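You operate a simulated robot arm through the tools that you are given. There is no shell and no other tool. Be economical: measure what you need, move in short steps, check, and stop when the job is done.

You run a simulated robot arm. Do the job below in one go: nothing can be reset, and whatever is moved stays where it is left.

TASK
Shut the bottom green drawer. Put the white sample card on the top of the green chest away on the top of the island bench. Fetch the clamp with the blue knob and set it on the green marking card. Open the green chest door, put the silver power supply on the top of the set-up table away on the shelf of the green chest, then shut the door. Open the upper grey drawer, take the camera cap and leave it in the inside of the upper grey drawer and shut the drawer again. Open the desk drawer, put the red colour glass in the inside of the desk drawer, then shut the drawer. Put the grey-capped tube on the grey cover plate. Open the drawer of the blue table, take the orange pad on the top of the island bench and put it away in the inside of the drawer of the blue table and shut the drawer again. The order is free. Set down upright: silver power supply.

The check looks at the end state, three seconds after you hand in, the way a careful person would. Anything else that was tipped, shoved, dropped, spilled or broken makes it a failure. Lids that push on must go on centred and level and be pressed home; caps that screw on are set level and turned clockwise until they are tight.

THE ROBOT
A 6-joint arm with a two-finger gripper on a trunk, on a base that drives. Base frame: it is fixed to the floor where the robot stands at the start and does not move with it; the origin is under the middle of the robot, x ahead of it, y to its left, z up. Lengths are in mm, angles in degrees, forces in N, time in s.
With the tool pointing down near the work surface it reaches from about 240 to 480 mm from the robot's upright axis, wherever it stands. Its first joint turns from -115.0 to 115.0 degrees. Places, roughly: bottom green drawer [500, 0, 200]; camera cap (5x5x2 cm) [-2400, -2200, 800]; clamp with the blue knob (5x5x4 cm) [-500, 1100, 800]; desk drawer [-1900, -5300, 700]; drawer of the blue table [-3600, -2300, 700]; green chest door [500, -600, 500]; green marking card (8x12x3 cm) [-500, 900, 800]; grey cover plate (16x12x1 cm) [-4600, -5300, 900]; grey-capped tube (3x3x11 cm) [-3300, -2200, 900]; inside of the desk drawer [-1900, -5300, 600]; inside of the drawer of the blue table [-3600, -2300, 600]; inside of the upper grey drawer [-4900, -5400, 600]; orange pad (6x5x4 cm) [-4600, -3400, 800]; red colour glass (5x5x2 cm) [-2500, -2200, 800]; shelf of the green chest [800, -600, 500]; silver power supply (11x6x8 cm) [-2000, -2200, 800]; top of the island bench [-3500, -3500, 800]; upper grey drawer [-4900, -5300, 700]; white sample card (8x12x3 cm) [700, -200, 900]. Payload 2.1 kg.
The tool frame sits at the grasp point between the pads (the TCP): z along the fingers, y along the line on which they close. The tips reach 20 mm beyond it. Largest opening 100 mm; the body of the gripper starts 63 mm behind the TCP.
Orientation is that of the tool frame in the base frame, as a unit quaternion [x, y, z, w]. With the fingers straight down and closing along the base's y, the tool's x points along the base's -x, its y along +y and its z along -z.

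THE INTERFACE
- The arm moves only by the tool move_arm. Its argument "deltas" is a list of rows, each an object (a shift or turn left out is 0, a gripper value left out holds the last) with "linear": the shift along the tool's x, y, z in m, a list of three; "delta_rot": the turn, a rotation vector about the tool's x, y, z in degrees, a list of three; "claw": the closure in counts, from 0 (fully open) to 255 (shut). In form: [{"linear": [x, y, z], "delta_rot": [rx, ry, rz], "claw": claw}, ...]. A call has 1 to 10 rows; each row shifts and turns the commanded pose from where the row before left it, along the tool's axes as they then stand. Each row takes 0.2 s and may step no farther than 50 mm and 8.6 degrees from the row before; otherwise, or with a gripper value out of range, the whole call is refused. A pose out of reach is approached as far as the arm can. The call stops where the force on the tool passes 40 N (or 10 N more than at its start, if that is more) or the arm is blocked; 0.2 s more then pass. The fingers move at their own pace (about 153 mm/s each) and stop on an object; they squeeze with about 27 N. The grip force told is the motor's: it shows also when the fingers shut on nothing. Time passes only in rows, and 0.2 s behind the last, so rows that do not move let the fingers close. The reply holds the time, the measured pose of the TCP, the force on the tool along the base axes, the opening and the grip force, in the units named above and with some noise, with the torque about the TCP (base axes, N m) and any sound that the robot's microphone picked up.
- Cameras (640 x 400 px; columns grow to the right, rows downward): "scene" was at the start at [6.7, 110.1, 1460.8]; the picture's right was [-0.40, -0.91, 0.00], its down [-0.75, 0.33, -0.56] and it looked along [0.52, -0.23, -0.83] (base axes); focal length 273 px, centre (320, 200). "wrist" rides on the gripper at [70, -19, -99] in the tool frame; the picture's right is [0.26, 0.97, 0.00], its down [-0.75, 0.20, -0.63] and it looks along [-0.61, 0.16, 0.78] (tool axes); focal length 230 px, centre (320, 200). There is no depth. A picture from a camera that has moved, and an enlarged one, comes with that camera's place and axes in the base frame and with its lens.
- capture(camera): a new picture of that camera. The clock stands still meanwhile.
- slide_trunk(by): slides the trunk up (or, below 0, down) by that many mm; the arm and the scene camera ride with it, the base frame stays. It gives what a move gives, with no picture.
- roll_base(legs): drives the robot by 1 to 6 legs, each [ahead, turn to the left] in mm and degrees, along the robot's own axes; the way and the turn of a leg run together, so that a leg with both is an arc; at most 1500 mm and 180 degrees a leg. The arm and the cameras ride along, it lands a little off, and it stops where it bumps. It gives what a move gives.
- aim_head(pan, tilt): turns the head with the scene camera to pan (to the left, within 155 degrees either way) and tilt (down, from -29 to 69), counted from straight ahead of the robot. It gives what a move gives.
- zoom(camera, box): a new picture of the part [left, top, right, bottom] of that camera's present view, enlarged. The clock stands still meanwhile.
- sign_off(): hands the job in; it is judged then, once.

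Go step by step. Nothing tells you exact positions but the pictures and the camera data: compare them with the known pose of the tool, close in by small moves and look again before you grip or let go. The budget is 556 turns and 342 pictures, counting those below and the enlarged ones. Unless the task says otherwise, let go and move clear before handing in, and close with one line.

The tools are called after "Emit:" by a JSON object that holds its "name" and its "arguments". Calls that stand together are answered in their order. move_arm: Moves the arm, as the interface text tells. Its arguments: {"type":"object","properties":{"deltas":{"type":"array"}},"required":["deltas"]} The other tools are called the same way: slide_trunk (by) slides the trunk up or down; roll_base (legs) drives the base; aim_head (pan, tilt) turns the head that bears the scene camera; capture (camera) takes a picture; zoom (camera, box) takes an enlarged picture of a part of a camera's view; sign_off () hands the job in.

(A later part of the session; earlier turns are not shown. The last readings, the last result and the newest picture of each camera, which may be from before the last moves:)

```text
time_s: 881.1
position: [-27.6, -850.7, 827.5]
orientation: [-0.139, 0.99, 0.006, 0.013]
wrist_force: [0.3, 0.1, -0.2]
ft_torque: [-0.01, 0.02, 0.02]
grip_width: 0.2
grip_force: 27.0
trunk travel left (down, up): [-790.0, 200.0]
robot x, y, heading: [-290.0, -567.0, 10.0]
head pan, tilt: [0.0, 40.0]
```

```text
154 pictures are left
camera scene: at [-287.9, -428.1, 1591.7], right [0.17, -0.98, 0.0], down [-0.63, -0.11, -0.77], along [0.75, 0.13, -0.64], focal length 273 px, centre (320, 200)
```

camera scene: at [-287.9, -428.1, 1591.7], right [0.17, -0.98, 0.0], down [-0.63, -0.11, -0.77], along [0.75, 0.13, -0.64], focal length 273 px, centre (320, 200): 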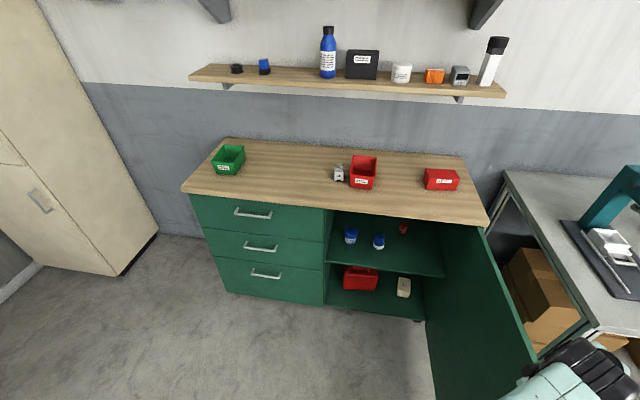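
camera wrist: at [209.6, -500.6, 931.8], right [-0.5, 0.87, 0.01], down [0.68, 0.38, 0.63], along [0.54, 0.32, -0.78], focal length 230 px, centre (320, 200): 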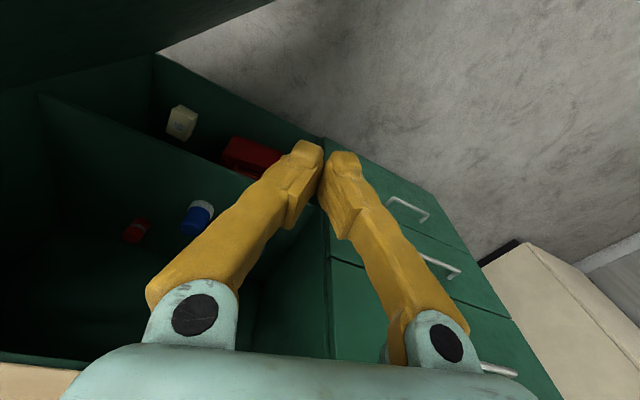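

Door is open about 90°. Raise the arm out and survey the shelf.

Emit:
{"name": "slide_trunk", "arguments": {"by": 150}}

Emit:
{"name": "roll_base", "arguments": {"legs": [[-200, 0]]}}

Emit:
{"name": "aim_head", "arguments": {"pan": -15, "tilt": 40}}

Emit:
{"name": "capture", "arguments": {"camera": "scene"}}

Emit:
{"name": "slide_trunk", "arguments": {"by": -400}}

Emit:
{"name": "capture", "arguments": {"camera": "scene"}}

```text
time_s: 882.9
position: [-29.0, -851.1, 977.6]
orientation: [-0.14, 0.99, 0.007, 0.012]
wrist_force: [-0.4, -0.2, 0.1]
ft_torque: [0.02, 0.0, -0.01]
grip_width: 0.0
grip_force: 27.7
trunk travel left (down, up): [-940.0, 50.0]
robot x, y, heading: [-290.7, -568.9, 10.4]
head pan, tilt: [0.0, 40.0]
```

```text
time_s: 884.4
position: [-216.8, -883.3, 975.9]
orientation: [-0.142, 0.99, 0.006, 0.012]
wrist_force: [0.2, -0.4, -0.1]
ft_torque: [0.0, 0.05, 0.01]
grip_width: 0.3
grip_force: 27.5
trunk travel left (down, up): [-940.0, 50.0]
robot x, y, heading: [-480.6, -600.4, 10.2]
head pan, tilt: [0.0, 40.0]
```

```text
time_s: 885.2
position: [-219.9, -884.0, 977.5]
orientation: [-0.142, 0.99, 0.005, 0.014]
wrist_force: [-0.3, 0.4, 0.7]
ft_torque: [0.03, -0.06, -0.01]
grip_width: 0.1
grip_force: 26.4
trunk travel left (down, up): [-940.0, 50.0]
robot x, y, heading: [-479.1, -604.6, 10.3]
head pan, tilt: [-15.0, 40.0]
```

```text
153 pictures are left
camera scene: at [-481.1, -484.6, 1741.7], right [-0.08, -1.0, 0.0], down [-0.64, 0.05, -0.77], along [0.76, -0.06, -0.64], focal length 273 px, centre (320, 200)
```

scene: 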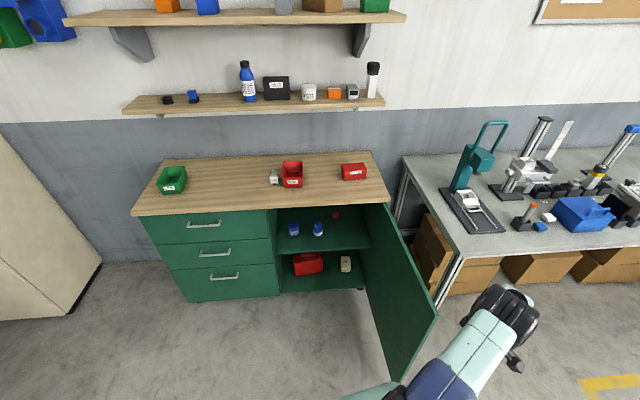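

```text
time_s: 889.0
position: [-218.7, -884.3, 576.9]
orientation: [-0.143, 0.99, 0.007, 0.012]
wrist_force: [0.0, 0.0, 0.4]
ft_torque: [0.0, -0.01, 0.02]
grip_width: 0.0
grip_force: 26.8
trunk travel left (down, up): [-540.0, 450.0]
robot x, y, heading: [-480.1, -600.7, 10.2]
head pan, tilt: [-15.0, 40.0]
```

```text
152 pictures are left
camera scene: at [-480.0, -484.4, 1341.7], right [-0.08, -1.0, 0.0], down [-0.64, 0.05, -0.77], along [0.76, -0.06, -0.64], focal length 273 px, centre (320, 200)
```

scene: 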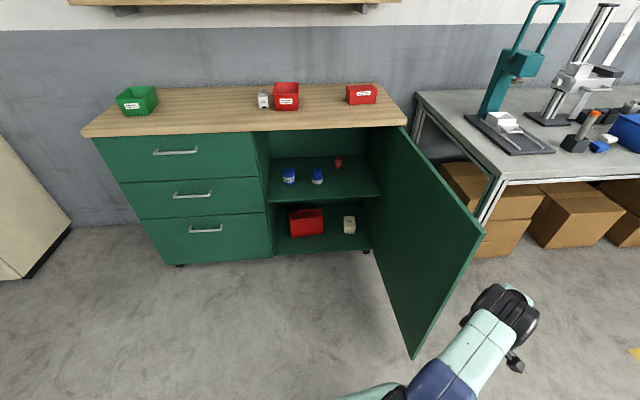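

Shelf is at z≈490; free spot around [690, -720]. Now fetch the power supply: raise and drive to the set-up table.

Emit:
{"name": "slide_trunk", "arguments": {"by": 400}}

Emit:
{"name": "slide_trunk", "arguments": {"by": 45}}

Emit:
{"name": "roll_base", "arguments": {"legs": [[0, -127], [1130, 0], [0, -63]]}}

Emit:
{"name": "roll_base", "arguments": {"legs": [[1000, 0], [0, 90]]}}

Emit:
{"name": "aim_head", "arguments": {"pan": 0, "tilt": 45}}

Emit:
{"name": "capture", "arguments": {"camera": "scene"}}

```text
time_s: 892.9
position: [-220.2, -883.1, 978.3]
orientation: [-0.142, 0.99, 0.006, 0.013]
wrist_force: [1.0, 0.5, 0.8]
ft_torque: [0.02, -0.01, 0.04]
grip_width: 0.0
grip_force: 27.0
trunk travel left (down, up): [-940.0, 50.0]
robot x, y, heading: [-481.2, -601.8, 10.4]
head pan, tilt: [-15.0, 40.0]
```

```text
time_s: 893.7
position: [-219.5, -884.0, 1022.0]
orientation: [-0.143, 0.99, 0.005, 0.012]
wrist_force: [-0.5, 0.1, 0.1]
ft_torque: [0.02, 0.04, 0.04]
grip_width: 0.1
grip_force: 27.2
trunk travel left (down, up): [-985.0, 5.0]
robot x, y, heading: [-480.2, -599.8, 10.7]
head pan, tilt: [-15.0, 40.0]
```

```text
time_s: 907.6
position: [-1219.2, -1262.0, 1023.2]
orientation: [1.0, 0.02, -0.014, 0.005]
wrist_force: [0.1, 0.0, -0.4]
ft_torque: [0.0, 0.01, -0.02]
grip_width: 0.0
grip_force: 27.4
trunk travel left (down, up): [-985.0, 5.0]
robot x, y, heading: [-1028.6, -1597.8, 176.3]
head pan, tilt: [-15.0, 40.0]
```

```text
time_s: 916.6
position: [-2359.4, -1709.1, 1021.6]
orientation: [0.696, 0.717, -0.005, 0.012]
wrist_force: [-0.6, -0.7, 0.4]
ft_torque: [0.02, 0.01, -0.04]
grip_width: 0.0
grip_force: 27.0
trunk travel left (down, up): [-985.0, 5.0]
robot x, y, heading: [-2023.4, -1523.5, -94.1]
head pan, tilt: [-15.0, 40.0]
```

```text
time_s: 917.4
position: [-2358.9, -1708.2, 1022.4]
orientation: [0.697, 0.717, -0.006, 0.012]
wrist_force: [0.1, -0.5, 0.3]
ft_torque: [-0.01, 0.02, 0.02]
grip_width: 0.1
grip_force: 27.2
trunk travel left (down, up): [-985.0, 5.0]
robot x, y, heading: [-2022.0, -1524.8, -94.2]
head pan, tilt: [0.0, 45.0]
```

```text
151 pictures are left
camera scene: at [-1882.1, -1556.9, 1779.4], right [-1.0, 0.07, 0.0], down [0.05, 0.7, -0.71], along [-0.05, -0.71, -0.71], focal length 273 px, centre (320, 200)
```

scene: 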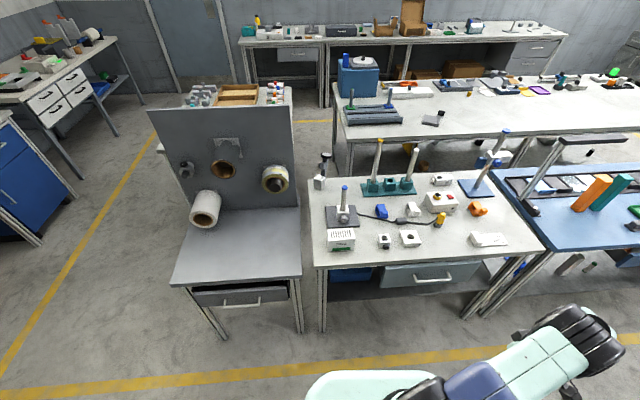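

Supply ≈[-2020, -2255]. Swing the arm to the front and turn the gripper to close along the depth (6 cm) of the supply.

Emit:
{"name": "roll_base", "arguments": {"legs": [[0, 4.2]]}}

Emit:
{"name": "move_arm", "arguments": {"deltas": [{"linear": [-0.03, 0.032, 0]}, {"linear": [-0.03, 0.032, 0]}, {"linear": [-0.03, 0.032, 0]}, {"linear": [-0.03, 0.032, 0]}, {"linear": [-0.03, 0.034, 0]}, {"linear": [-0.03, 0.034, 0]}, {"linear": [-0.028, 0.034, 0]}, {"linear": [-0.026, 0.034, 0]}, {"linear": [-0.022, 0.034, 0]}]}}

Emit:
{"name": "move_arm", "arguments": {"deltas": [{"delta_rot": [0, 0, 8.6], "claw": 0}, {"delta_rot": [0, 0, 8.6]}, {"delta_rot": [0, 0, 8.6]}, {"delta_rot": [0, 0, 8.6]}, {"delta_rot": [0, 0, 8.6]}, {"delta_rot": [0, 0, 8.6]}, {"delta_rot": [0, 0, 8.6]}, {"delta_rot": [0, 0, 8.6]}, {"delta_rot": [0, 0, 8.6]}, {"delta_rot": [0, 0, 8.6]}]}}

```text
time_s: 918.3
position: [-2344.8, -1731.4, 1023.3]
orientation: [0.67, 0.742, -0.005, 0.013]
wrist_force: [0.1, -0.2, 0.2]
ft_torque: [0.03, -0.03, 0.02]
grip_width: 0.4
grip_force: 27.6
trunk travel left (down, up): [-985.0, 5.0]
robot x, y, heading: [-2022.2, -1524.0, -90.3]
head pan, tilt: [0.0, 45.0]
```

```text
time_s: 920.3
position: [-2023.7, -1959.5, 1034.4]
orientation: [0.67, 0.742, -0.006, 0.013]
wrist_force: [-0.8, -0.3, -0.7]
ft_torque: [0.01, 0.02, 0.01]
grip_width: 0.0
grip_force: 27.0
trunk travel left (down, up): [-985.0, 5.0]
robot x, y, heading: [-2021.6, -1522.9, -89.9]
head pan, tilt: [0.0, 45.0]
```

```text
time_s: 922.5
position: [-2022.6, -1956.4, 1032.0]
orientation: [0.996, 0.084, 0.005, 0.014]
wrist_force: [-0.9, 0.2, 0.2]
ft_torque: [0.01, 0.03, 0.03]
grip_width: 100.0
grip_force: 0.1
trunk travel left (down, up): [-985.0, 5.0]
robot x, y, heading: [-2024.2, -1525.7, -90.4]
head pan, tilt: [0.0, 45.0]
```

Emit:
{"name": "roll_base", "arguments": {"legs": [[290, 0]]}}

Emit:
{"name": "move_arm", "arguments": {"deltas": [{"delta_rot": [1.5, 0, 0]}, {"delta_rot": [0, 0.7, 0]}, {}]}}

Emit:
{"name": "capture", "arguments": {"camera": "wrist"}}

Emit:
{"name": "zoom", "arguments": {"camera": "scene", "box": [300, 200, 500, 325]}}

```text
time_s: 924.5
position: [-2022.8, -2241.2, 1033.7]
orientation: [0.996, 0.087, 0.005, 0.014]
wrist_force: [0.2, 0.1, -0.3]
ft_torque: [-0.01, 0.01, 0.02]
grip_width: 100.3
grip_force: 0.1
trunk travel left (down, up): [-985.0, 5.0]
robot x, y, heading: [-2019.7, -1812.7, -90.2]
head pan, tilt: [0.0, 45.0]
```

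```text
time_s: 925.3
position: [-2022.1, -2243.0, 1031.9]
orientation: [0.996, 0.087, 0.01, -0.001]
wrist_force: [-0.3, 0.3, 0.7]
ft_torque: [0.02, -0.01, -0.02]
grip_width: 100.2
grip_force: 0.1
trunk travel left (down, up): [-985.0, 5.0]
robot x, y, heading: [-2021.4, -1809.9, -90.0]
head pan, tilt: [0.0, 45.0]
```

```text
150 pictures are left
camera wrist: at [-1958.5, -2212.8, 1132.2], right [0.42, -0.91, 0.01], down [-0.72, -0.33, 0.62], along [-0.56, -0.26, -0.79], focal length 230 px, centre (320, 200)
```

wrist: 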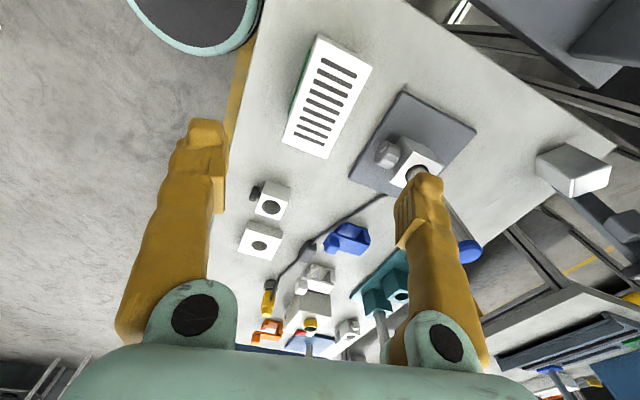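

```text
3.20 times, centred on (400, 262) of scene
camera zoom: at [-1880.3, -1833.8, 1779.4], right [-1.0, 0.0, 0.0], down [0.0, 0.71, -0.71], along [0.0, -0.71, -0.71], focal length 873 px, centre (64, 0)
```

zoom: 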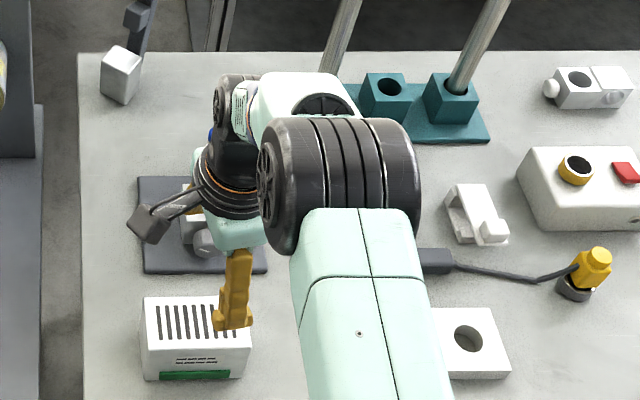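

The torch post right behind the supply would foul the wrist. Instead I'll grip it from the east side with a tilted tool (closing along its 6 cm depth), which also suits the shelf. Back off and reconfigure.

Emit:
{"name": "roll_base", "arguments": {"legs": [[-300, 0], [0, -90], [-320, 0]]}}

Emit:
{"name": "move_arm", "arguments": {"deltas": [{"delta_rot": [0, 0, -8.5]}, {"delta_rot": [0, 0, -8.5]}, {"delta_rot": [0, 0, -8.5]}, {"delta_rot": [0, 0, -8.5]}, {"delta_rot": [0, 0, -8.5]}, {"delta_rot": [0, 0, -8.5]}, {"delta_rot": [0, 0, -8.5]}, {"delta_rot": [0, 0, -8.5]}, {"delta_rot": [0, 0, -8.5]}, {"delta_rot": [0, 0, -4]}]}}

Emit:
{"name": "move_arm", "arguments": {"deltas": [{"delta_rot": [0, -8.4, 0]}, {"delta_rot": [0, -8.4, 0]}, {"delta_rot": [0, -8.4, 0]}, {"delta_rot": [0, -8.4, 0]}, {"delta_rot": [0, -8.4, 0]}, {"delta_rot": [0, -8.4, 0], "claw": 20}]}}

```text
time_s: 932.8
position: [-2141.1, -1515.7, 1031.9]
orientation: [0.768, -0.641, 0.008, 0.006]
wrist_force: [-0.3, -0.4, 0.6]
ft_torque: [0.02, -0.02, -0.02]
grip_width: 100.1
grip_force: 0.1
trunk travel left (down, up): [-985.0, 5.0]
robot x, y, heading: [-1707.8, -1513.5, -179.9]
head pan, tilt: [0.0, 45.0]
```

```text
time_s: 935.0
position: [-2137.3, -1514.3, 1032.1]
orientation: [1.0, 0.008, 0.001, 0.009]
wrist_force: [0.2, -0.9, 0.3]
ft_torque: [-0.01, -0.03, 0.01]
grip_width: 100.3
grip_force: 0.1
trunk travel left (down, up): [-985.0, 5.0]
robot x, y, heading: [-1706.6, -1515.2, -179.8]
head pan, tilt: [0.0, 45.0]
```

```text
time_s: 936.4
position: [-2139.1, -1513.7, 1031.3]
orientation: [0.905, 0.001, -0.425, 0.011]
wrist_force: [-0.6, 0.1, -0.2]
ft_torque: [-0.01, 0.01, 0.0]
grip_width: 92.4
grip_force: 0.2
trunk travel left (down, up): [-985.0, 5.0]
robot x, y, heading: [-1708.8, -1508.5, -179.9]
head pan, tilt: [0.0, 45.0]
```

Emit:
{"name": "roll_base", "arguments": {"legs": [[0, 90], [345, 0], [0, -90]]}}

Emit:
{"name": "aim_head", "arguments": {"pan": 35, "tilt": 45}}

Emit:
{"name": "capture", "arguments": {"camera": "scene"}}

Emit:
{"name": "capture", "arguments": {"camera": "wrist"}}

```text
time_s: 946.3
position: [-2137.4, -1863.3, 1032.6]
orientation: [0.905, 0.006, -0.426, 0.014]
wrist_force: [0.1, -0.4, -0.2]
ft_torque: [-0.02, 0.01, -0.02]
grip_width: 91.8
grip_force: 0.1
trunk travel left (down, up): [-985.0, 5.0]
robot x, y, heading: [-1704.5, -1857.7, -179.0]
head pan, tilt: [0.0, 45.0]
```

```text
time_s: 947.3
position: [-2138.1, -1863.6, 1032.1]
orientation: [0.905, 0.006, -0.425, 0.014]
wrist_force: [0.0, -0.5, 0.5]
ft_torque: [0.04, 0.01, 0.0]
grip_width: 92.1
grip_force: 0.1
trunk travel left (down, up): [-985.0, 5.0]
robot x, y, heading: [-1710.4, -1858.5, -179.0]
head pan, tilt: [35.0, 45.0]
```

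```text
148 pictures are left
camera scene: at [-1709.6, -2045.6, 1779.4], right [-0.59, 0.81, 0.0], down [0.57, 0.41, -0.71], along [-0.57, -0.41, -0.71], focal length 273 px, centre (320, 200)
```

scene: 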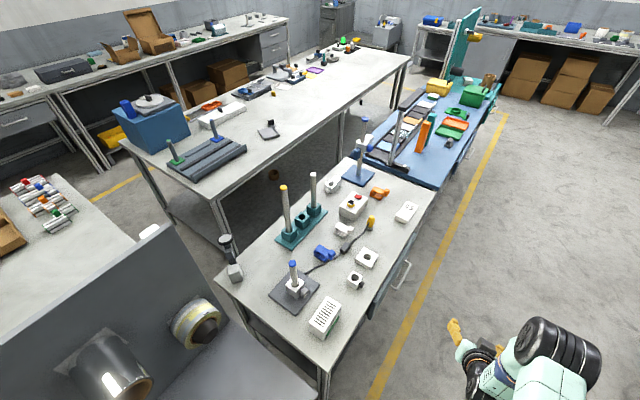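

```text
147 pictures are left
camera wrist: at [-2018.5, -1842.1, 1041.6], right [0.19, -0.97, -0.18], down [0.01, -0.18, 0.98], along [-0.98, -0.19, -0.03], focal length 230 px, centre (320, 200)
```

wrist: 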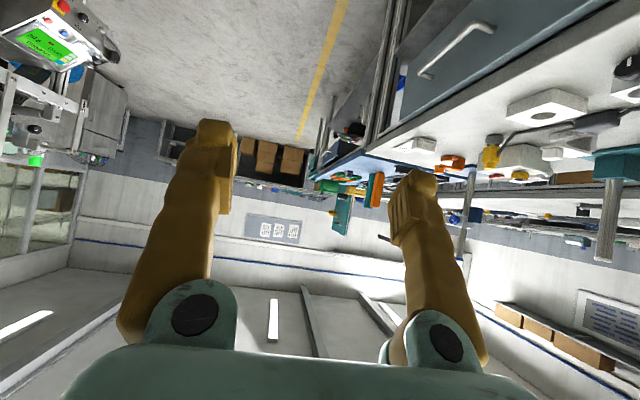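

Emit:
{"name": "move_arm", "arguments": {"deltas": [{"linear": [0.0097, 0.0425, -0.0117]}, {"linear": [0.0097, 0.0425, -0.0117]}, {"linear": [0.0097, 0.0425, -0.0117]}, {"linear": [0.0097, 0.0425, -0.0117]}, {"linear": [0.0097, 0.0425, -0.0117]}, {"linear": [0.0097, 0.0425, -0.0117]}, {"linear": [0.0097, 0.0425, -0.0117]}, {"linear": [0.0097, 0.0425, -0.0117]}, {"linear": [0.0097, 0.0425, -0.0117]}]}}

Emit:
{"name": "capture", "arguments": {"camera": "scene"}}

Emit:
{"name": "capture", "arguments": {"camera": "wrist"}}

```text
time_s: 949.3
position: [-1990.2, -2243.4, 1035.5]
orientation: [0.905, 0.008, -0.424, 0.012]
wrist_force: [0.5, 0.3, 0.9]
ft_torque: [0.04, -0.01, -0.02]
grip_width: 92.3
grip_force: 0.0
trunk travel left (down, up): [-985.0, 5.0]
robot x, y, heading: [-1706.1, -1858.4, -178.8]
head pan, tilt: [35.0, 45.0]
```

```text
146 pictures are left
camera scene: at [-1708.5, -2047.7, 1779.2], right [-0.59, 0.81, 0.0], down [0.57, 0.42, -0.71], along [-0.57, -0.41, -0.71], focal length 273 px, centre (320, 200)
```

scene: 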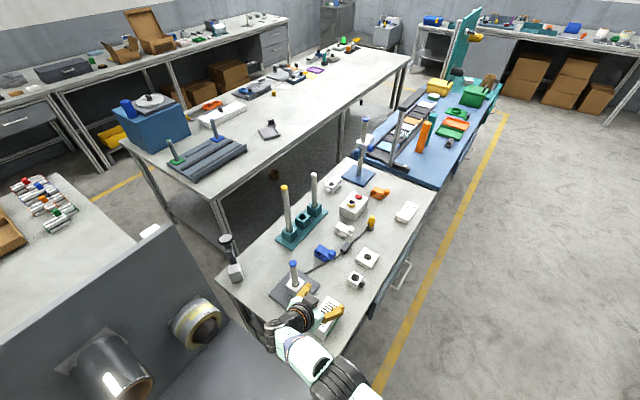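

```text
145 pictures are left
camera wrist: at [-1871.1, -2221.4, 1045.4], right [0.19, -0.96, -0.18], down [0.01, -0.19, 0.98], along [-0.98, -0.18, -0.03], focal length 230 px, centre (320, 200)
```

wrist: 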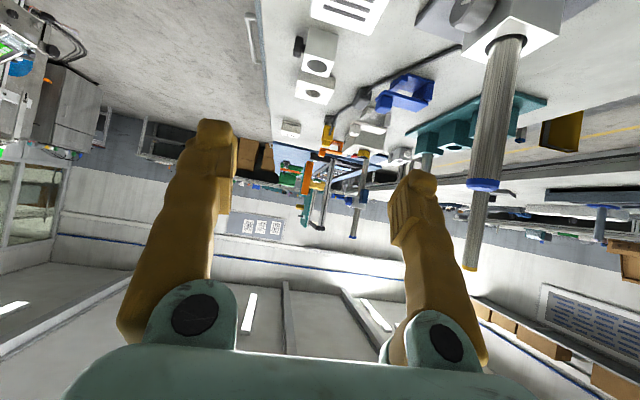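

Tool orientation works from this side. Fine-position, then lower beside the supply.

Emit:
{"name": "move_arm", "arguments": {"deltas": [{"linear": [-0.0077, 0.003, 0.0092]}, {}]}}

Emit:
{"name": "slide_trunk", "arguments": {"by": -110}}

Emit:
{"name": "capture", "arguments": {"camera": "wrist"}}

Emit:
{"name": "zoom", "arguments": {"camera": "scene", "box": [220, 260, 420, 385]}}

```text
time_s: 949.9
position: [-2003.9, -2245.9, 1038.5]
orientation: [0.905, 0.007, -0.425, 0.013]
wrist_force: [-0.1, 0.0, -0.5]
ft_torque: [0.01, -0.05, 0.0]
grip_width: 92.3
grip_force: 0.0
trunk travel left (down, up): [-985.0, 5.0]
robot x, y, heading: [-1704.9, -1861.4, -179.2]
head pan, tilt: [35.0, 45.0]
```

```text
time_s: 951.3
position: [-2002.7, -2246.0, 929.4]
orientation: [0.905, 0.006, -0.425, 0.013]
wrist_force: [-0.4, 0.1, -0.7]
ft_torque: [-0.02, -0.01, 0.01]
grip_width: 92.0
grip_force: 0.1
trunk travel left (down, up): [-875.0, 115.0]
robot x, y, heading: [-1708.2, -1859.1, -179.1]
head pan, tilt: [35.0, 45.0]
```

```text
144 pictures are left
camera wrist: at [-1883.2, -2224.6, 938.5], right [0.19, -0.97, -0.18], down [0.01, -0.18, 0.98], along [-0.98, -0.19, -0.03], focal length 230 px, centre (320, 200)
```

wrist: 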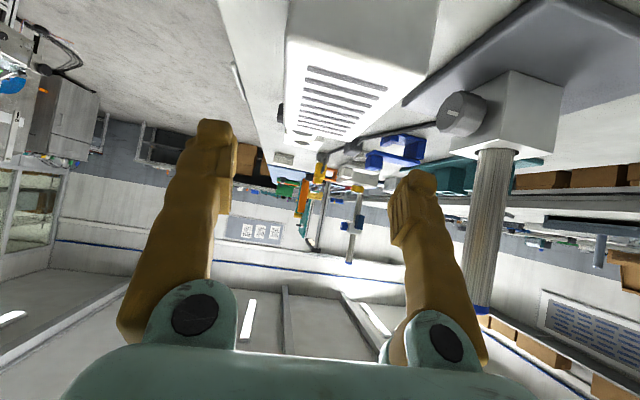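

```text
3.20 times, centred on (320, 322) of scene
camera zoom: at [-1709.4, -2046.0, 1669.4], right [-0.59, 0.81, 0.0], down [0.57, 0.41, -0.71], along [-0.57, -0.41, -0.71], focal length 873 px, centre (320, -192)
```

zoom: 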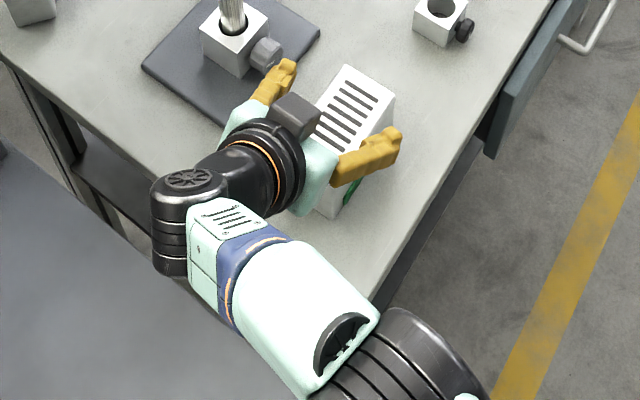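

Clear of the torch knob. Lower to grip height.

Emit:
{"name": "slide_trunk", "arguments": {"by": -60}}

Emit:
{"name": "slide_trunk", "arguments": {"by": -26}}

Emit:
{"name": "capture", "arguments": {"camera": "wrist"}}

Emit:
{"name": "zoom", "arguments": {"camera": "scene", "box": [220, 240, 420, 365]}}

```text
time_s: 952.3
position: [-2003.3, -2246.9, 868.9]
orientation: [0.905, 0.007, -0.424, 0.013]
wrist_force: [-1.0, -0.4, 0.5]
ft_torque: [0.01, 0.05, 0.01]
grip_width: 92.4
grip_force: 0.1
trunk travel left (down, up): [-815.0, 175.0]
robot x, y, heading: [-1707.0, -1858.1, -178.8]
head pan, tilt: [35.0, 45.0]
```

```text
time_s: 953.0
position: [-2002.6, -2247.1, 843.4]
orientation: [0.905, 0.006, -0.425, 0.014]
wrist_force: [0.1, -0.6, 1.0]
ft_torque: [0.0, -0.05, 0.0]
grip_width: 92.3
grip_force: 0.0
trunk travel left (down, up): [-789.0, 201.0]
robot x, y, heading: [-1707.4, -1853.5, -179.1]
head pan, tilt: [35.0, 45.0]
```

```text
142 pictures are left
camera wrist: at [-1883.2, -2224.5, 852.5], right [0.19, -0.97, -0.18], down [0.01, -0.18, 0.98], along [-0.98, -0.19, -0.03], focal length 230 px, centre (320, 200)
```

wrist: 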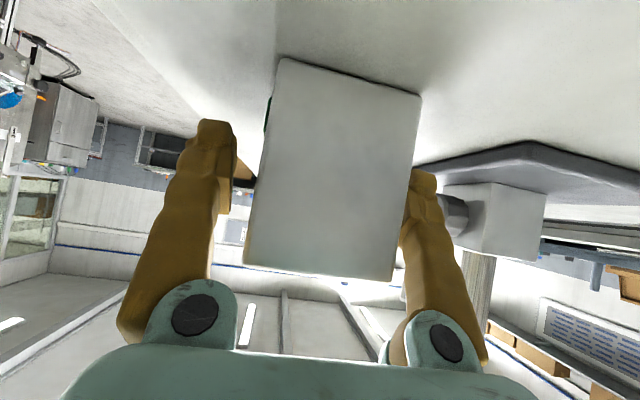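

```text
3.20 times, centred on (320, 302) of scene
camera zoom: at [-1709.4, -2045.9, 1583.3], right [-0.59, 0.81, 0.0], down [0.57, 0.41, -0.71], along [-0.57, -0.41, -0.71], focal length 873 px, centre (320, -128)
```

zoom: 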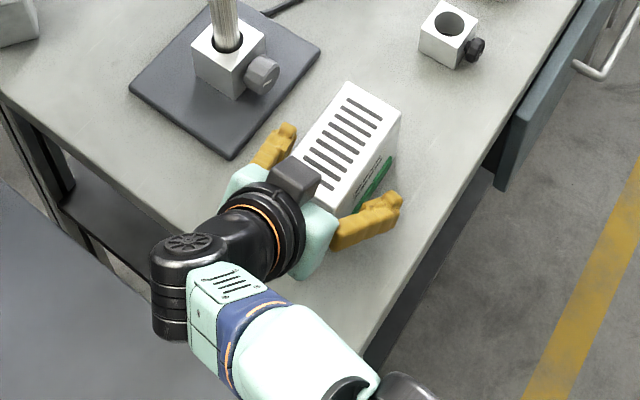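

Supply is between the fingers. Close and lift.

Emit:
{"name": "move_arm", "arguments": {"deltas": [{"claw": 255}, {}, {}, {}]}}

Emit:
{"name": "slide_trunk", "arguments": {"by": 30}}

Emit:
{"name": "capture", "arguments": {"camera": "wrist"}}

Emit:
{"name": "zoom", "arguments": {"camera": "scene", "box": [220, 240, 420, 365]}}

```text
time_s: 954.0
position: [-2003.7, -2245.3, 842.5]
orientation: [0.905, 0.007, -0.425, 0.013]
wrist_force: [-0.7, 0.4, 3.1]
ft_torque: [0.2, -0.03, 0.07]
grip_width: 59.8
grip_force: 27.0
trunk travel left (down, up): [-789.0, 201.0]
robot x, y, heading: [-1707.1, -1859.9, -178.8]
head pan, tilt: [35.0, 45.0]
```

```text
time_s: 954.8
position: [-2004.0, -2246.6, 873.3]
orientation: [0.905, 0.007, -0.424, 0.012]
wrist_force: [0.3, 0.4, -4.3]
ft_torque: [-0.01, -0.05, 0.0]
grip_width: 59.9
grip_force: 27.0
trunk travel left (down, up): [-819.0, 171.0]
robot x, y, heading: [-1708.0, -1858.2, -179.0]
head pan, tilt: [35.0, 45.0]
```

```text
140 pictures are left
camera wrist: at [-1883.6, -2225.2, 882.1], right [0.19, -0.97, -0.18], down [0.01, -0.18, 0.98], along [-0.98, -0.19, -0.03], focal length 230 px, centre (320, 200)
```

wrist: 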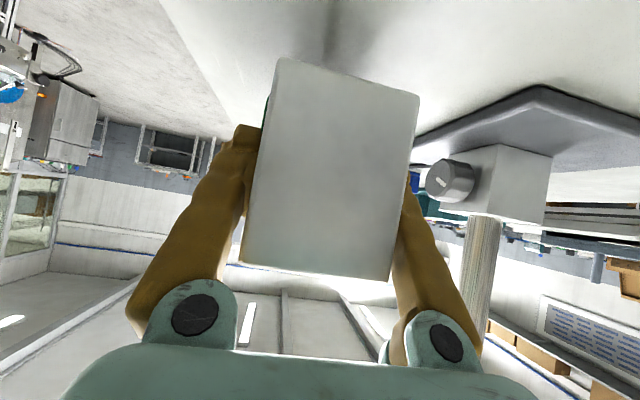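

```text
3.20 times, centred on (320, 302) of scene
camera zoom: at [-1710.3, -2047.2, 1613.2], right [-0.59, 0.81, 0.0], down [0.57, 0.41, -0.71], along [-0.57, -0.41, -0.71], focal length 873 px, centre (320, -128)
```

zoom: 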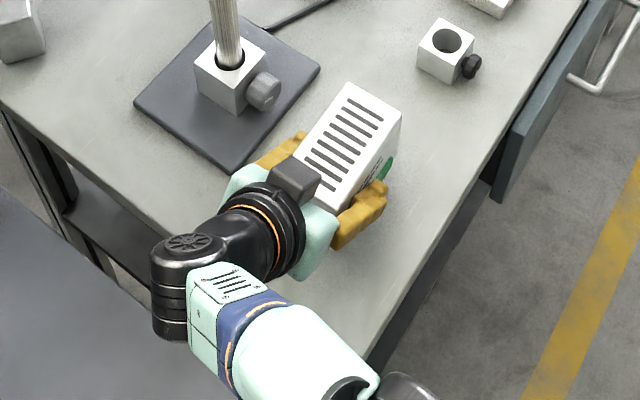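

Supply held level. Raise, bring the arm back to the front, and drive toward the chest.

Emit:
{"name": "slide_trunk", "arguments": {"by": 160}}

Emit:
{"name": "move_arm", "arguments": {"deltas": [{"linear": [-0.0097, -0.0425, 0.0117]}, {"linear": [-0.0097, -0.0425, 0.0117]}, {"linear": [-0.0097, -0.0425, 0.0117]}, {"linear": [-0.0097, -0.0425, 0.0117]}, {"linear": [-0.0097, -0.0425, 0.0117]}, {"linear": [-0.0097, -0.0425, 0.0117]}, {"linear": [-0.0097, -0.0425, 0.0117]}, {"linear": [-0.0097, -0.0425, 0.0117]}, {"linear": [-0.008, -0.0425, 0.01]}]}}

Emit:
{"name": "roll_base", "arguments": {"legs": [[0, -91], [350, 0], [0, -90], [1000, 0]]}}

Emit:
{"name": "roll_base", "arguments": {"legs": [[0, 90], [850, 0], [0, -90]]}}

Emit:
{"name": "aim_head", "arguments": {"pan": -10, "tilt": 35}}

Emit:
{"name": "capture", "arguments": {"camera": "scene"}}

```text
time_s: 956.6
position: [-2002.9, -2246.9, 1033.0]
orientation: [0.905, 0.007, -0.425, 0.013]
wrist_force: [0.0, -0.7, -4.2]
ft_torque: [0.02, -0.09, -0.03]
grip_width: 60.1
grip_force: 26.8
trunk travel left (down, up): [-979.0, 11.0]
robot x, y, heading: [-1705.4, -1857.4, -179.0]
head pan, tilt: [35.0, 45.0]
```

```text
time_s: 958.6
position: [-2146.5, -1864.3, 1021.6]
orientation: [0.905, 0.006, -0.425, 0.015]
wrist_force: [-0.6, 0.9, -3.0]
ft_torque: [-0.02, -0.07, 0.02]
grip_width: 59.9
grip_force: 26.9
trunk travel left (down, up): [-979.0, 11.0]
robot x, y, heading: [-1709.9, -1861.2, -179.2]
head pan, tilt: [35.0, 45.0]
```

```text
time_s: 973.2
position: [-308.0, -1383.9, 1022.0]
orientation: [-0.039, 0.904, 0.029, 0.425]
wrist_force: [0.1, 0.0, -3.4]
ft_torque: [-0.01, 0.09, -0.03]
grip_width: 59.6
grip_force: 26.9
trunk travel left (down, up): [-979.0, 11.0]
robot x, y, heading: [-747.1, -1423.8, 5.1]
head pan, tilt: [35.0, 45.0]
```

```text
time_s: 985.4
position: [-377.0, -545.6, 1021.1]
orientation: [-0.02, 0.905, 0.02, 0.424]
wrist_force: [0.8, 0.5, -4.8]
ft_torque: [-0.02, 0.09, 0.01]
grip_width: 59.8
grip_force: 26.9
trunk travel left (down, up): [-979.0, 11.0]
robot x, y, heading: [-812.4, -566.5, 2.5]
head pan, tilt: [35.0, 45.0]
```

```text
time_s: 986.5
position: [-375.7, -544.6, 1021.3]
orientation: [-0.02, 0.905, 0.02, 0.424]
wrist_force: [0.6, 0.3, -3.7]
ft_torque: [0.0, 0.11, 0.01]
grip_width: 59.5
grip_force: 27.1
trunk travel left (down, up): [-979.0, 11.0]
robot x, y, heading: [-816.9, -564.3, 2.9]
head pan, tilt: [-10.0, 35.0]
```

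```text
138 pictures are left
camera scene: at [-792.3, -441.3, 1788.1], right [-0.13, -0.99, 0.0], down [-0.57, 0.07, -0.82], along [0.81, -0.1, -0.57], focal length 273 px, centre (320, 200)
```

scene: 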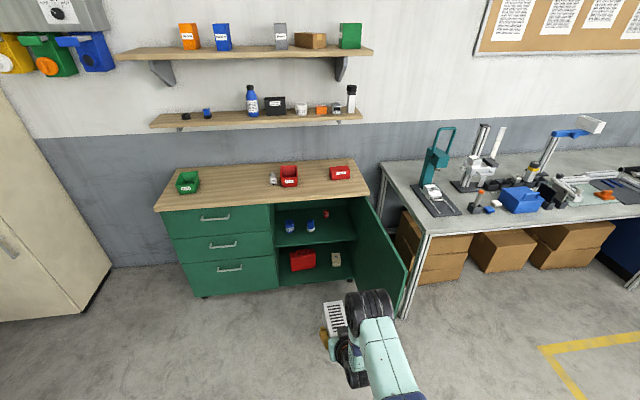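

Door is still open. Drive to just in front of the chest and lower to shelf height.

Emit:
{"name": "roll_base", "arguments": {"legs": [[0, -8], [740, 0], [0, 5.1]]}}

Emit:
{"name": "slide_trunk", "arguments": {"by": -400}}

Emit:
{"name": "slide_trunk", "arguments": {"by": -30}}

Emit:
{"name": "aim_head", "arguments": {"pan": -15, "tilt": 30}}

Emit:
{"name": "capture", "arguments": {"camera": "scene"}}

Emit:
{"name": "capture", "arguments": {"camera": "wrist"}}

```text
time_s: 991.6
position: [339.7, -672.1, 1021.0]
orientation: [0.022, 0.905, 0.0, 0.424]
wrist_force: [-0.2, 0.0, -4.3]
ft_torque: [0.01, 0.11, -0.01]
grip_width: 59.7
grip_force: 27.3
trunk travel left (down, up): [-979.0, 11.0]
robot x, y, heading: [-99.1, -646.3, -2.8]
head pan, tilt: [-10.0, 35.0]
```

```text
time_s: 995.4
position: [340.5, -670.7, 621.7]
orientation: [0.022, 0.905, 0.0, 0.424]
wrist_force: [-0.9, -0.4, -4.0]
ft_torque: [0.02, 0.07, 0.01]
grip_width: 59.9
grip_force: 27.5
trunk travel left (down, up): [-579.0, 411.0]
robot x, y, heading: [-97.9, -650.9, -2.9]
head pan, tilt: [-10.0, 35.0]
```

```text
time_s: 996.2
position: [339.8, -670.4, 592.9]
orientation: [0.022, 0.905, 0.001, 0.425]
wrist_force: [-0.1, 0.4, -3.8]
ft_torque: [0.0, 0.09, 0.0]
grip_width: 59.8
grip_force: 27.0
trunk travel left (down, up): [-549.0, 441.0]
robot x, y, heading: [-98.4, -651.0, -2.7]
head pan, tilt: [-10.0, 35.0]
```

```text
time_s: 996.9
position: [339.7, -669.9, 590.9]
orientation: [0.023, 0.905, 0.0, 0.425]
wrist_force: [0.0, -0.3, -3.9]
ft_torque: [-0.01, 0.1, -0.02]
grip_width: 59.9
grip_force: 27.3
trunk travel left (down, up): [-549.0, 441.0]
robot x, y, heading: [-96.5, -647.7, -2.7]
head pan, tilt: [-15.0, 30.0]
```

```text
137 pictures are left
camera scene: at [-63.9, -535.1, 1365.9], right [-0.3, -0.95, 0.0], down [-0.48, 0.15, -0.87], along [0.82, -0.26, -0.5], focal length 273 px, centre (320, 200)
```

scene: 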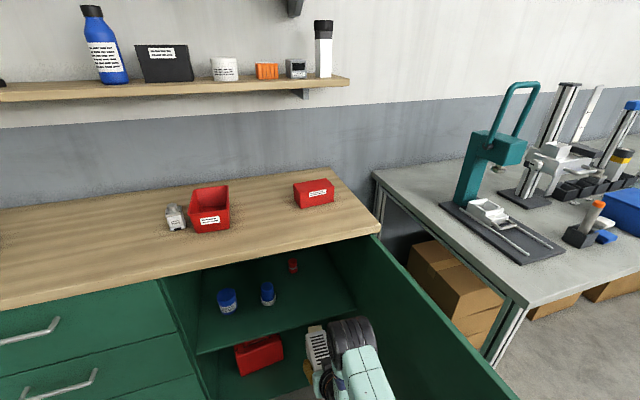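

```text
136 pictures are left
camera wrist: at [218.1, -683.7, 601.0], right [-0.13, 0.98, -0.18], down [0.0, 0.18, 0.98], along [0.99, 0.12, -0.03], focal length 230 px, centre (320, 200)
```

wrist: 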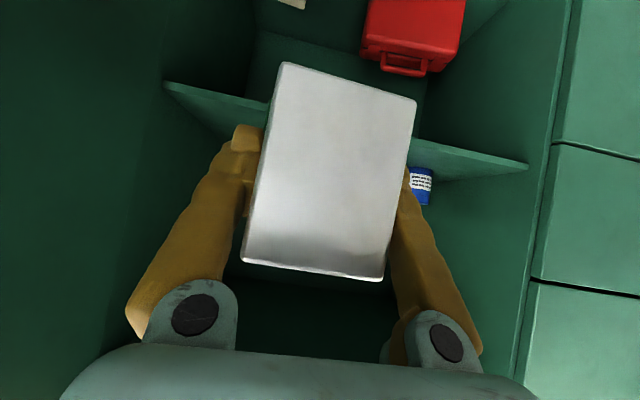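

Shelf top ≈ z 480, front edge x≈548. Straighten the heading, shift the arm 72 mm right, then drive in.

Emit:
{"name": "roll_base", "arguments": {"legs": [[0, 2.7]]}}

Emit:
{"name": "move_arm", "arguments": {"deltas": [{"linear": [0, -0.036, 0]}, {"linear": [0, -0.036, 0]}, {}]}}

Emit:
{"name": "roll_base", "arguments": {"legs": [[150, 0]]}}

Emit:
{"name": "capture", "arguments": {"camera": "scene"}}

Emit:
{"name": "capture", "arguments": {"camera": "wrist"}}

```text
time_s: 997.6
position: [339.9, -650.0, 591.5]
orientation: [0.001, 0.906, 0.01, 0.424]
wrist_force: [0.3, 0.4, -3.7]
ft_torque: [-0.02, 0.07, 0.01]
grip_width: 59.8
grip_force: 27.3
trunk travel left (down, up): [-549.0, 441.0]
robot x, y, heading: [-98.5, -648.3, -0.0]
head pan, tilt: [-15.0, 30.0]
```

```text
time_s: 998.5
position: [339.9, -720.9, 591.9]
orientation: [0.0, 0.906, 0.01, 0.424]
wrist_force: [0.1, -0.8, -4.8]
ft_torque: [0.01, 0.09, 0.0]
grip_width: 59.9
grip_force: 26.1
trunk travel left (down, up): [-549.0, 441.0]
robot x, y, heading: [-102.3, -652.0, -0.0]
head pan, tilt: [-15.0, 30.0]
```

```text
time_s: 999.8
position: [491.8, -721.9, 591.6]
orientation: [0.002, 0.906, 0.01, 0.423]
wrist_force: [-0.1, 0.3, -3.5]
ft_torque: [-0.04, 0.09, 0.0]
grip_width: 59.8
grip_force: 26.8
trunk travel left (down, up): [-549.0, 441.0]
robot x, y, heading: [55.5, -649.9, 0.0]
head pan, tilt: [-15.0, 30.0]
```

```text
135 pictures are left
camera scene: at [83.1, -534.1, 1366.0], right [-0.26, -0.97, 0.0], down [-0.48, 0.13, -0.87], along [0.84, -0.23, -0.5], focal length 273 px, centre (320, 200)
```

scene: 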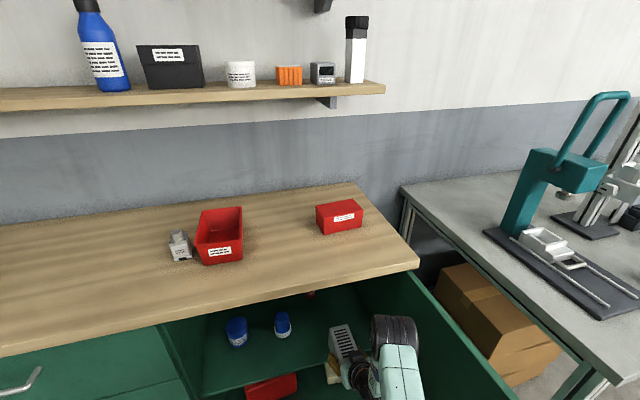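

```text
134 pictures are left
camera wrist: at [371.3, -741.4, 600.8], right [-0.17, 0.97, -0.18], down [0.0, 0.18, 0.98], along [0.99, 0.17, -0.03], focal length 230 px, centre (320, 200)
```

wrist: 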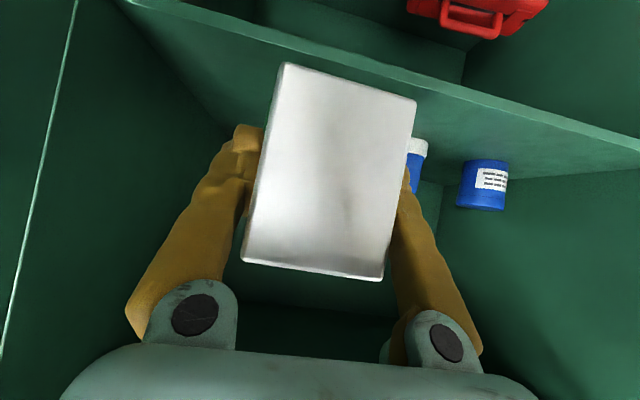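

Before going deeper I check where the elbow sits relative to the chest top.

Emit:
{"name": "aim_head", "arguments": {"pan": -60, "tilt": 45}}

Emit:
{"name": "capture", "arguments": {"camera": "scene"}}

Emit:
{"name": "aim_head", "arguments": {"pan": -15, "tilt": 50}}

Emit:
{"name": "capture", "arguments": {"camera": "scene"}}

```text
time_s: 1001.0
position: [490.9, -721.8, 591.5]
orientation: [0.001, 0.905, 0.01, 0.424]
wrist_force: [-1.0, -0.1, -3.6]
ft_torque: [0.0, 0.12, 0.04]
grip_width: 59.8
grip_force: 26.9
trunk travel left (down, up): [-549.0, 441.0]
robot x, y, heading: [54.2, -649.8, -0.0]
head pan, tilt: [-60.0, 45.0]
```

```text
133 pictures are left
camera scene: at [35.5, -581.1, 1343.4], right [-0.87, -0.5, 0.0], down [-0.35, 0.61, -0.71], along [0.35, -0.61, -0.71], focal length 273 px, centre (320, 200)
```

scene: 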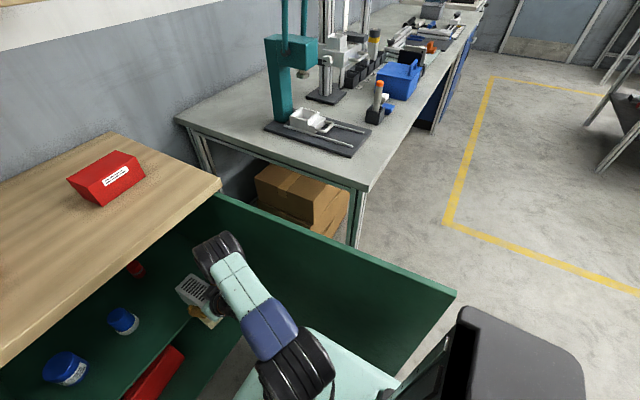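

```text
time_s: 1002.1
position: [491.9, -722.2, 590.6]
orientation: [0.002, 0.905, 0.01, 0.424]
wrist_force: [0.4, 0.0, -3.4]
ft_torque: [0.03, 0.09, 0.0]
grip_width: 60.1
grip_force: 27.6
trunk travel left (down, up): [-549.0, 441.0]
robot x, y, heading: [54.2, -650.5, -0.1]
head pan, tilt: [-15.0, 50.0]
```

```text
132 pictures are left
camera scene: at [69.2, -530.8, 1336.5], right [-0.26, -0.97, 0.0], down [-0.74, 0.2, -0.64], along [0.62, -0.17, -0.77], focal length 273 px, centre (320, 200)
```

scene: 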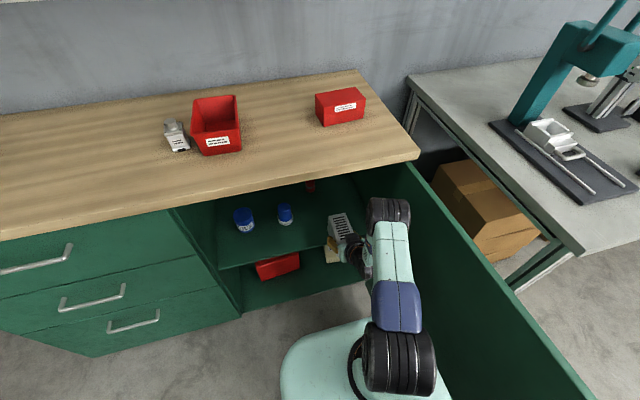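

Driving in would bring the forearm into the chest's top edge; the arm must reach in lower and straighter. I lower the trunk while raising the arm relative to it, then extend.

Emit:
{"name": "move_arm", "arguments": {"deltas": [{"linear": [-0.0192, 0, -0.0161]}, {"linear": [-0.0192, 0, -0.0161]}, {"linear": [-0.0192, 0, -0.0161]}, {}]}}

Emit:
{"name": "slide_trunk", "arguments": {"by": -75}}

Emit:
{"name": "move_arm", "arguments": {"deltas": [{"linear": [-0.0192, 0, -0.0161]}, {"linear": [-0.0192, 0, -0.0161]}, {"linear": [-0.0192, 0, -0.0161]}, {}]}}

Emit:
{"name": "slide_trunk", "arguments": {"by": -75}}

Emit:
{"name": "capture", "arguments": {"camera": "scene"}}

```text
time_s: 1003.1
position: [491.5, -723.8, 667.2]
orientation: [0.002, 0.906, 0.01, 0.423]
wrist_force: [0.0, -0.1, -3.4]
ft_torque: [0.0, 0.11, -0.02]
grip_width: 59.6
grip_force: 27.0
trunk travel left (down, up): [-549.0, 441.0]
robot x, y, heading: [52.7, -648.8, 0.0]
head pan, tilt: [-15.0, 50.0]
```

```text
time_s: 1004.2
position: [491.9, -722.3, 592.5]
orientation: [0.002, 0.906, 0.009, 0.424]
wrist_force: [0.1, -0.1, -3.8]
ft_torque: [0.0, 0.1, 0.03]
grip_width: 60.0
grip_force: 27.1
trunk travel left (down, up): [-474.0, 516.0]
robot x, y, heading: [54.1, -653.0, -0.1]
head pan, tilt: [-15.0, 50.0]
```

```text
time_s: 1005.2
position: [493.2, -725.1, 667.3]
orientation: [0.002, 0.906, 0.01, 0.423]
wrist_force: [-0.6, 0.3, -2.9]
ft_torque: [0.0, 0.1, 0.0]
grip_width: 59.8
grip_force: 27.0
trunk travel left (down, up): [-474.0, 516.0]
robot x, y, heading: [53.1, -650.3, -0.1]
head pan, tilt: [-15.0, 50.0]
```

```text
time_s: 1006.3
position: [493.7, -724.7, 592.8]
orientation: [0.001, 0.906, 0.01, 0.424]
wrist_force: [0.2, -0.4, -2.8]
ft_torque: [0.01, 0.08, -0.01]
grip_width: 59.8
grip_force: 27.2
trunk travel left (down, up): [-399.0, 591.0]
robot x, y, heading: [52.3, -647.8, -0.2]
head pan, tilt: [-15.0, 50.0]
```

```text
131 pictures are left
camera scene: at [69.0, -530.7, 1186.5], right [-0.26, -0.97, 0.0], down [-0.74, 0.2, -0.64], along [0.62, -0.17, -0.77], focal length 273 px, centre (320, 200)
```

scene: 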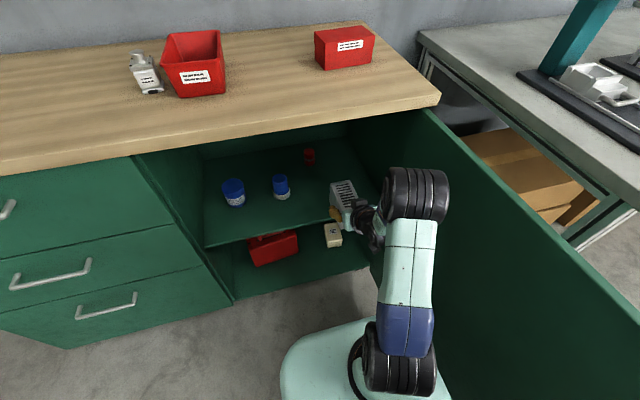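

Emit:
{"name": "move_arm", "arguments": {"deltas": [{"linear": [-0.0161, 0, 0.0192]}, {"linear": [-0.0161, 0, 0.0192]}, {"linear": [-0.0161, 0, 0.0192]}, {"linear": [-0.0161, 0, 0.0192]}, {}]}}

Emit:
{"name": "capture", "arguments": {"camera": "scene"}}

Emit:
{"name": "capture", "arguments": {"camera": "wrist"}}

```text
time_s: 1007.5
position: [594.6, -724.6, 592.7]
orientation: [0.002, 0.906, 0.009, 0.424]
wrist_force: [0.2, -0.8, -4.1]
ft_torque: [0.0, 0.1, -0.01]
grip_width: 59.7
grip_force: 27.0
trunk travel left (down, up): [-399.0, 591.0]
robot x, y, heading: [51.2, -650.4, -0.3]
head pan, tilt: [-15.0, 50.0]
```

```text
130 pictures are left
camera scene: at [69.2, -530.7, 1186.5], right [-0.26, -0.97, 0.0], down [-0.74, 0.2, -0.64], along [0.62, -0.17, -0.77], focal length 273 px, centre (320, 200)
```

scene: 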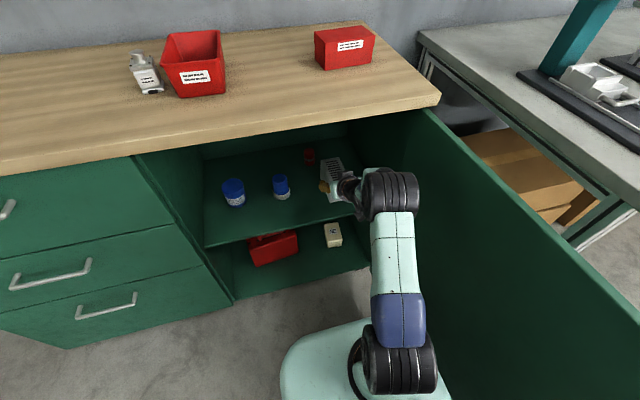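

```text
129 pictures are left
camera wrist: at [473.5, -743.5, 602.6], right [-0.17, 0.97, -0.18], down [0.0, 0.18, 0.98], along [0.99, 0.17, -0.03], focal length 230 px, centre (320, 200)
```

wrist: 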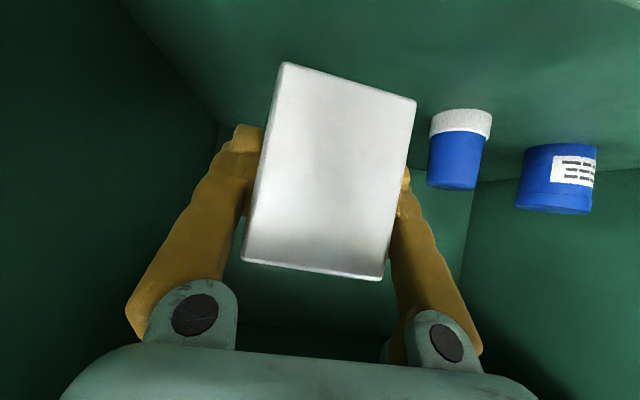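

Emit:
{"name": "move_arm", "arguments": {"deltas": [{"linear": [-0.0161, 0, 0.0192]}, {"linear": [-0.0161, 0, 0.0192]}, {}]}}

Emit:
{"name": "slide_trunk", "arguments": {"by": -45}}

Emit:
{"name": "capture", "arguments": {"camera": "scene"}}

Emit:
{"name": "capture", "arguments": {"camera": "wrist"}}

```text
time_s: 1008.3
position: [643.6, -725.2, 592.9]
orientation: [0.002, 0.905, 0.01, 0.424]
wrist_force: [-0.8, -0.5, -4.0]
ft_torque: [0.02, 0.08, -0.01]
grip_width: 59.9
grip_force: 26.7
trunk travel left (down, up): [-399.0, 591.0]
robot x, y, heading: [52.8, -650.5, 0.1]
head pan, tilt: [-15.0, 50.0]
```

```text
time_s: 1009.2
position: [643.3, -724.1, 547.9]
orientation: [0.002, 0.905, 0.01, 0.425]
wrist_force: [-0.5, 0.0, -3.8]
ft_torque: [0.0, 0.09, 0.02]
grip_width: 59.6
grip_force: 27.5
trunk travel left (down, up): [-354.0, 636.0]
robot x, y, heading: [49.6, -648.1, 0.1]
head pan, tilt: [-15.0, 50.0]
```

```text
128 pictures are left
camera scene: at [69.1, -530.7, 1141.4], right [-0.26, -0.97, 0.0], down [-0.74, 0.2, -0.64], along [0.62, -0.17, -0.77], focal length 273 px, centre (320, 200)
```

scene: 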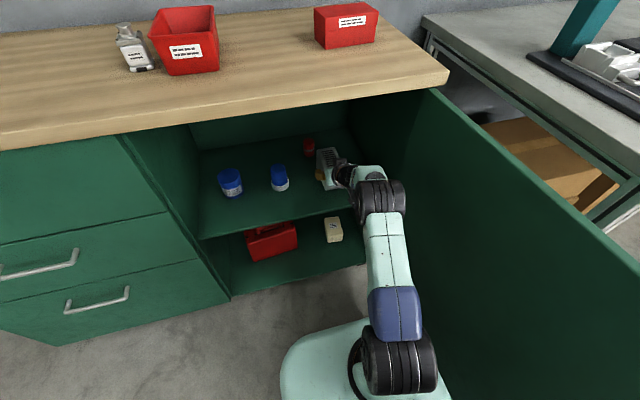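

```text
127 pictures are left
camera wrist: at [523.4, -743.7, 557.9], right [-0.17, 0.97, -0.18], down [0.0, 0.18, 0.98], along [0.99, 0.17, -0.03], focal length 230 px, centre (320, 200)
```

wrist: 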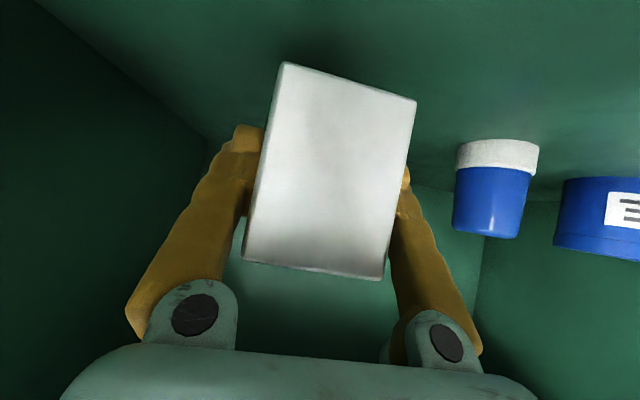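

Emit:
{"name": "slide_trunk", "arguments": {"by": -15}}

Emit:
{"name": "slide_trunk", "arguments": {"by": -8}}

Emit:
{"name": "slide_trunk", "arguments": {"by": -6}}

```text
time_s: 1009.8
position: [643.1, -726.1, 532.7]
orientation: [0.001, 0.905, 0.01, 0.424]
wrist_force: [0.0, 1.0, -3.3]
ft_torque: [0.0, 0.07, -0.03]
grip_width: 59.7
grip_force: 26.8
trunk travel left (down, up): [-339.0, 651.0]
robot x, y, heading: [54.6, -650.4, -0.4]
head pan, tilt: [-15.0, 50.0]
```

```text
time_s: 1010.4
position: [644.5, -725.1, 525.1]
orientation: [0.002, 0.905, 0.01, 0.425]
wrist_force: [-0.5, -0.3, -1.5]
ft_torque: [-0.07, -0.01, 0.01]
grip_width: 59.9
grip_force: 26.8
trunk travel left (down, up): [-331.0, 659.0]
robot x, y, heading: [54.1, -651.5, 0.0]
head pan, tilt: [-15.0, 50.0]
```

```text
time_s: 1010.9
position: [643.5, -724.8, 523.9]
orientation: [0.001, 0.904, 0.01, 0.428]
wrist_force: [2.8, -0.3, 17.0]
ft_torque: [-0.63, -0.61, 0.0]
grip_width: 59.8
grip_force: 26.9
trunk travel left (down, up): [-325.0, 665.0]
robot x, y, heading: [51.5, -649.3, -0.3]
head pan, tilt: [-15.0, 50.0]
```

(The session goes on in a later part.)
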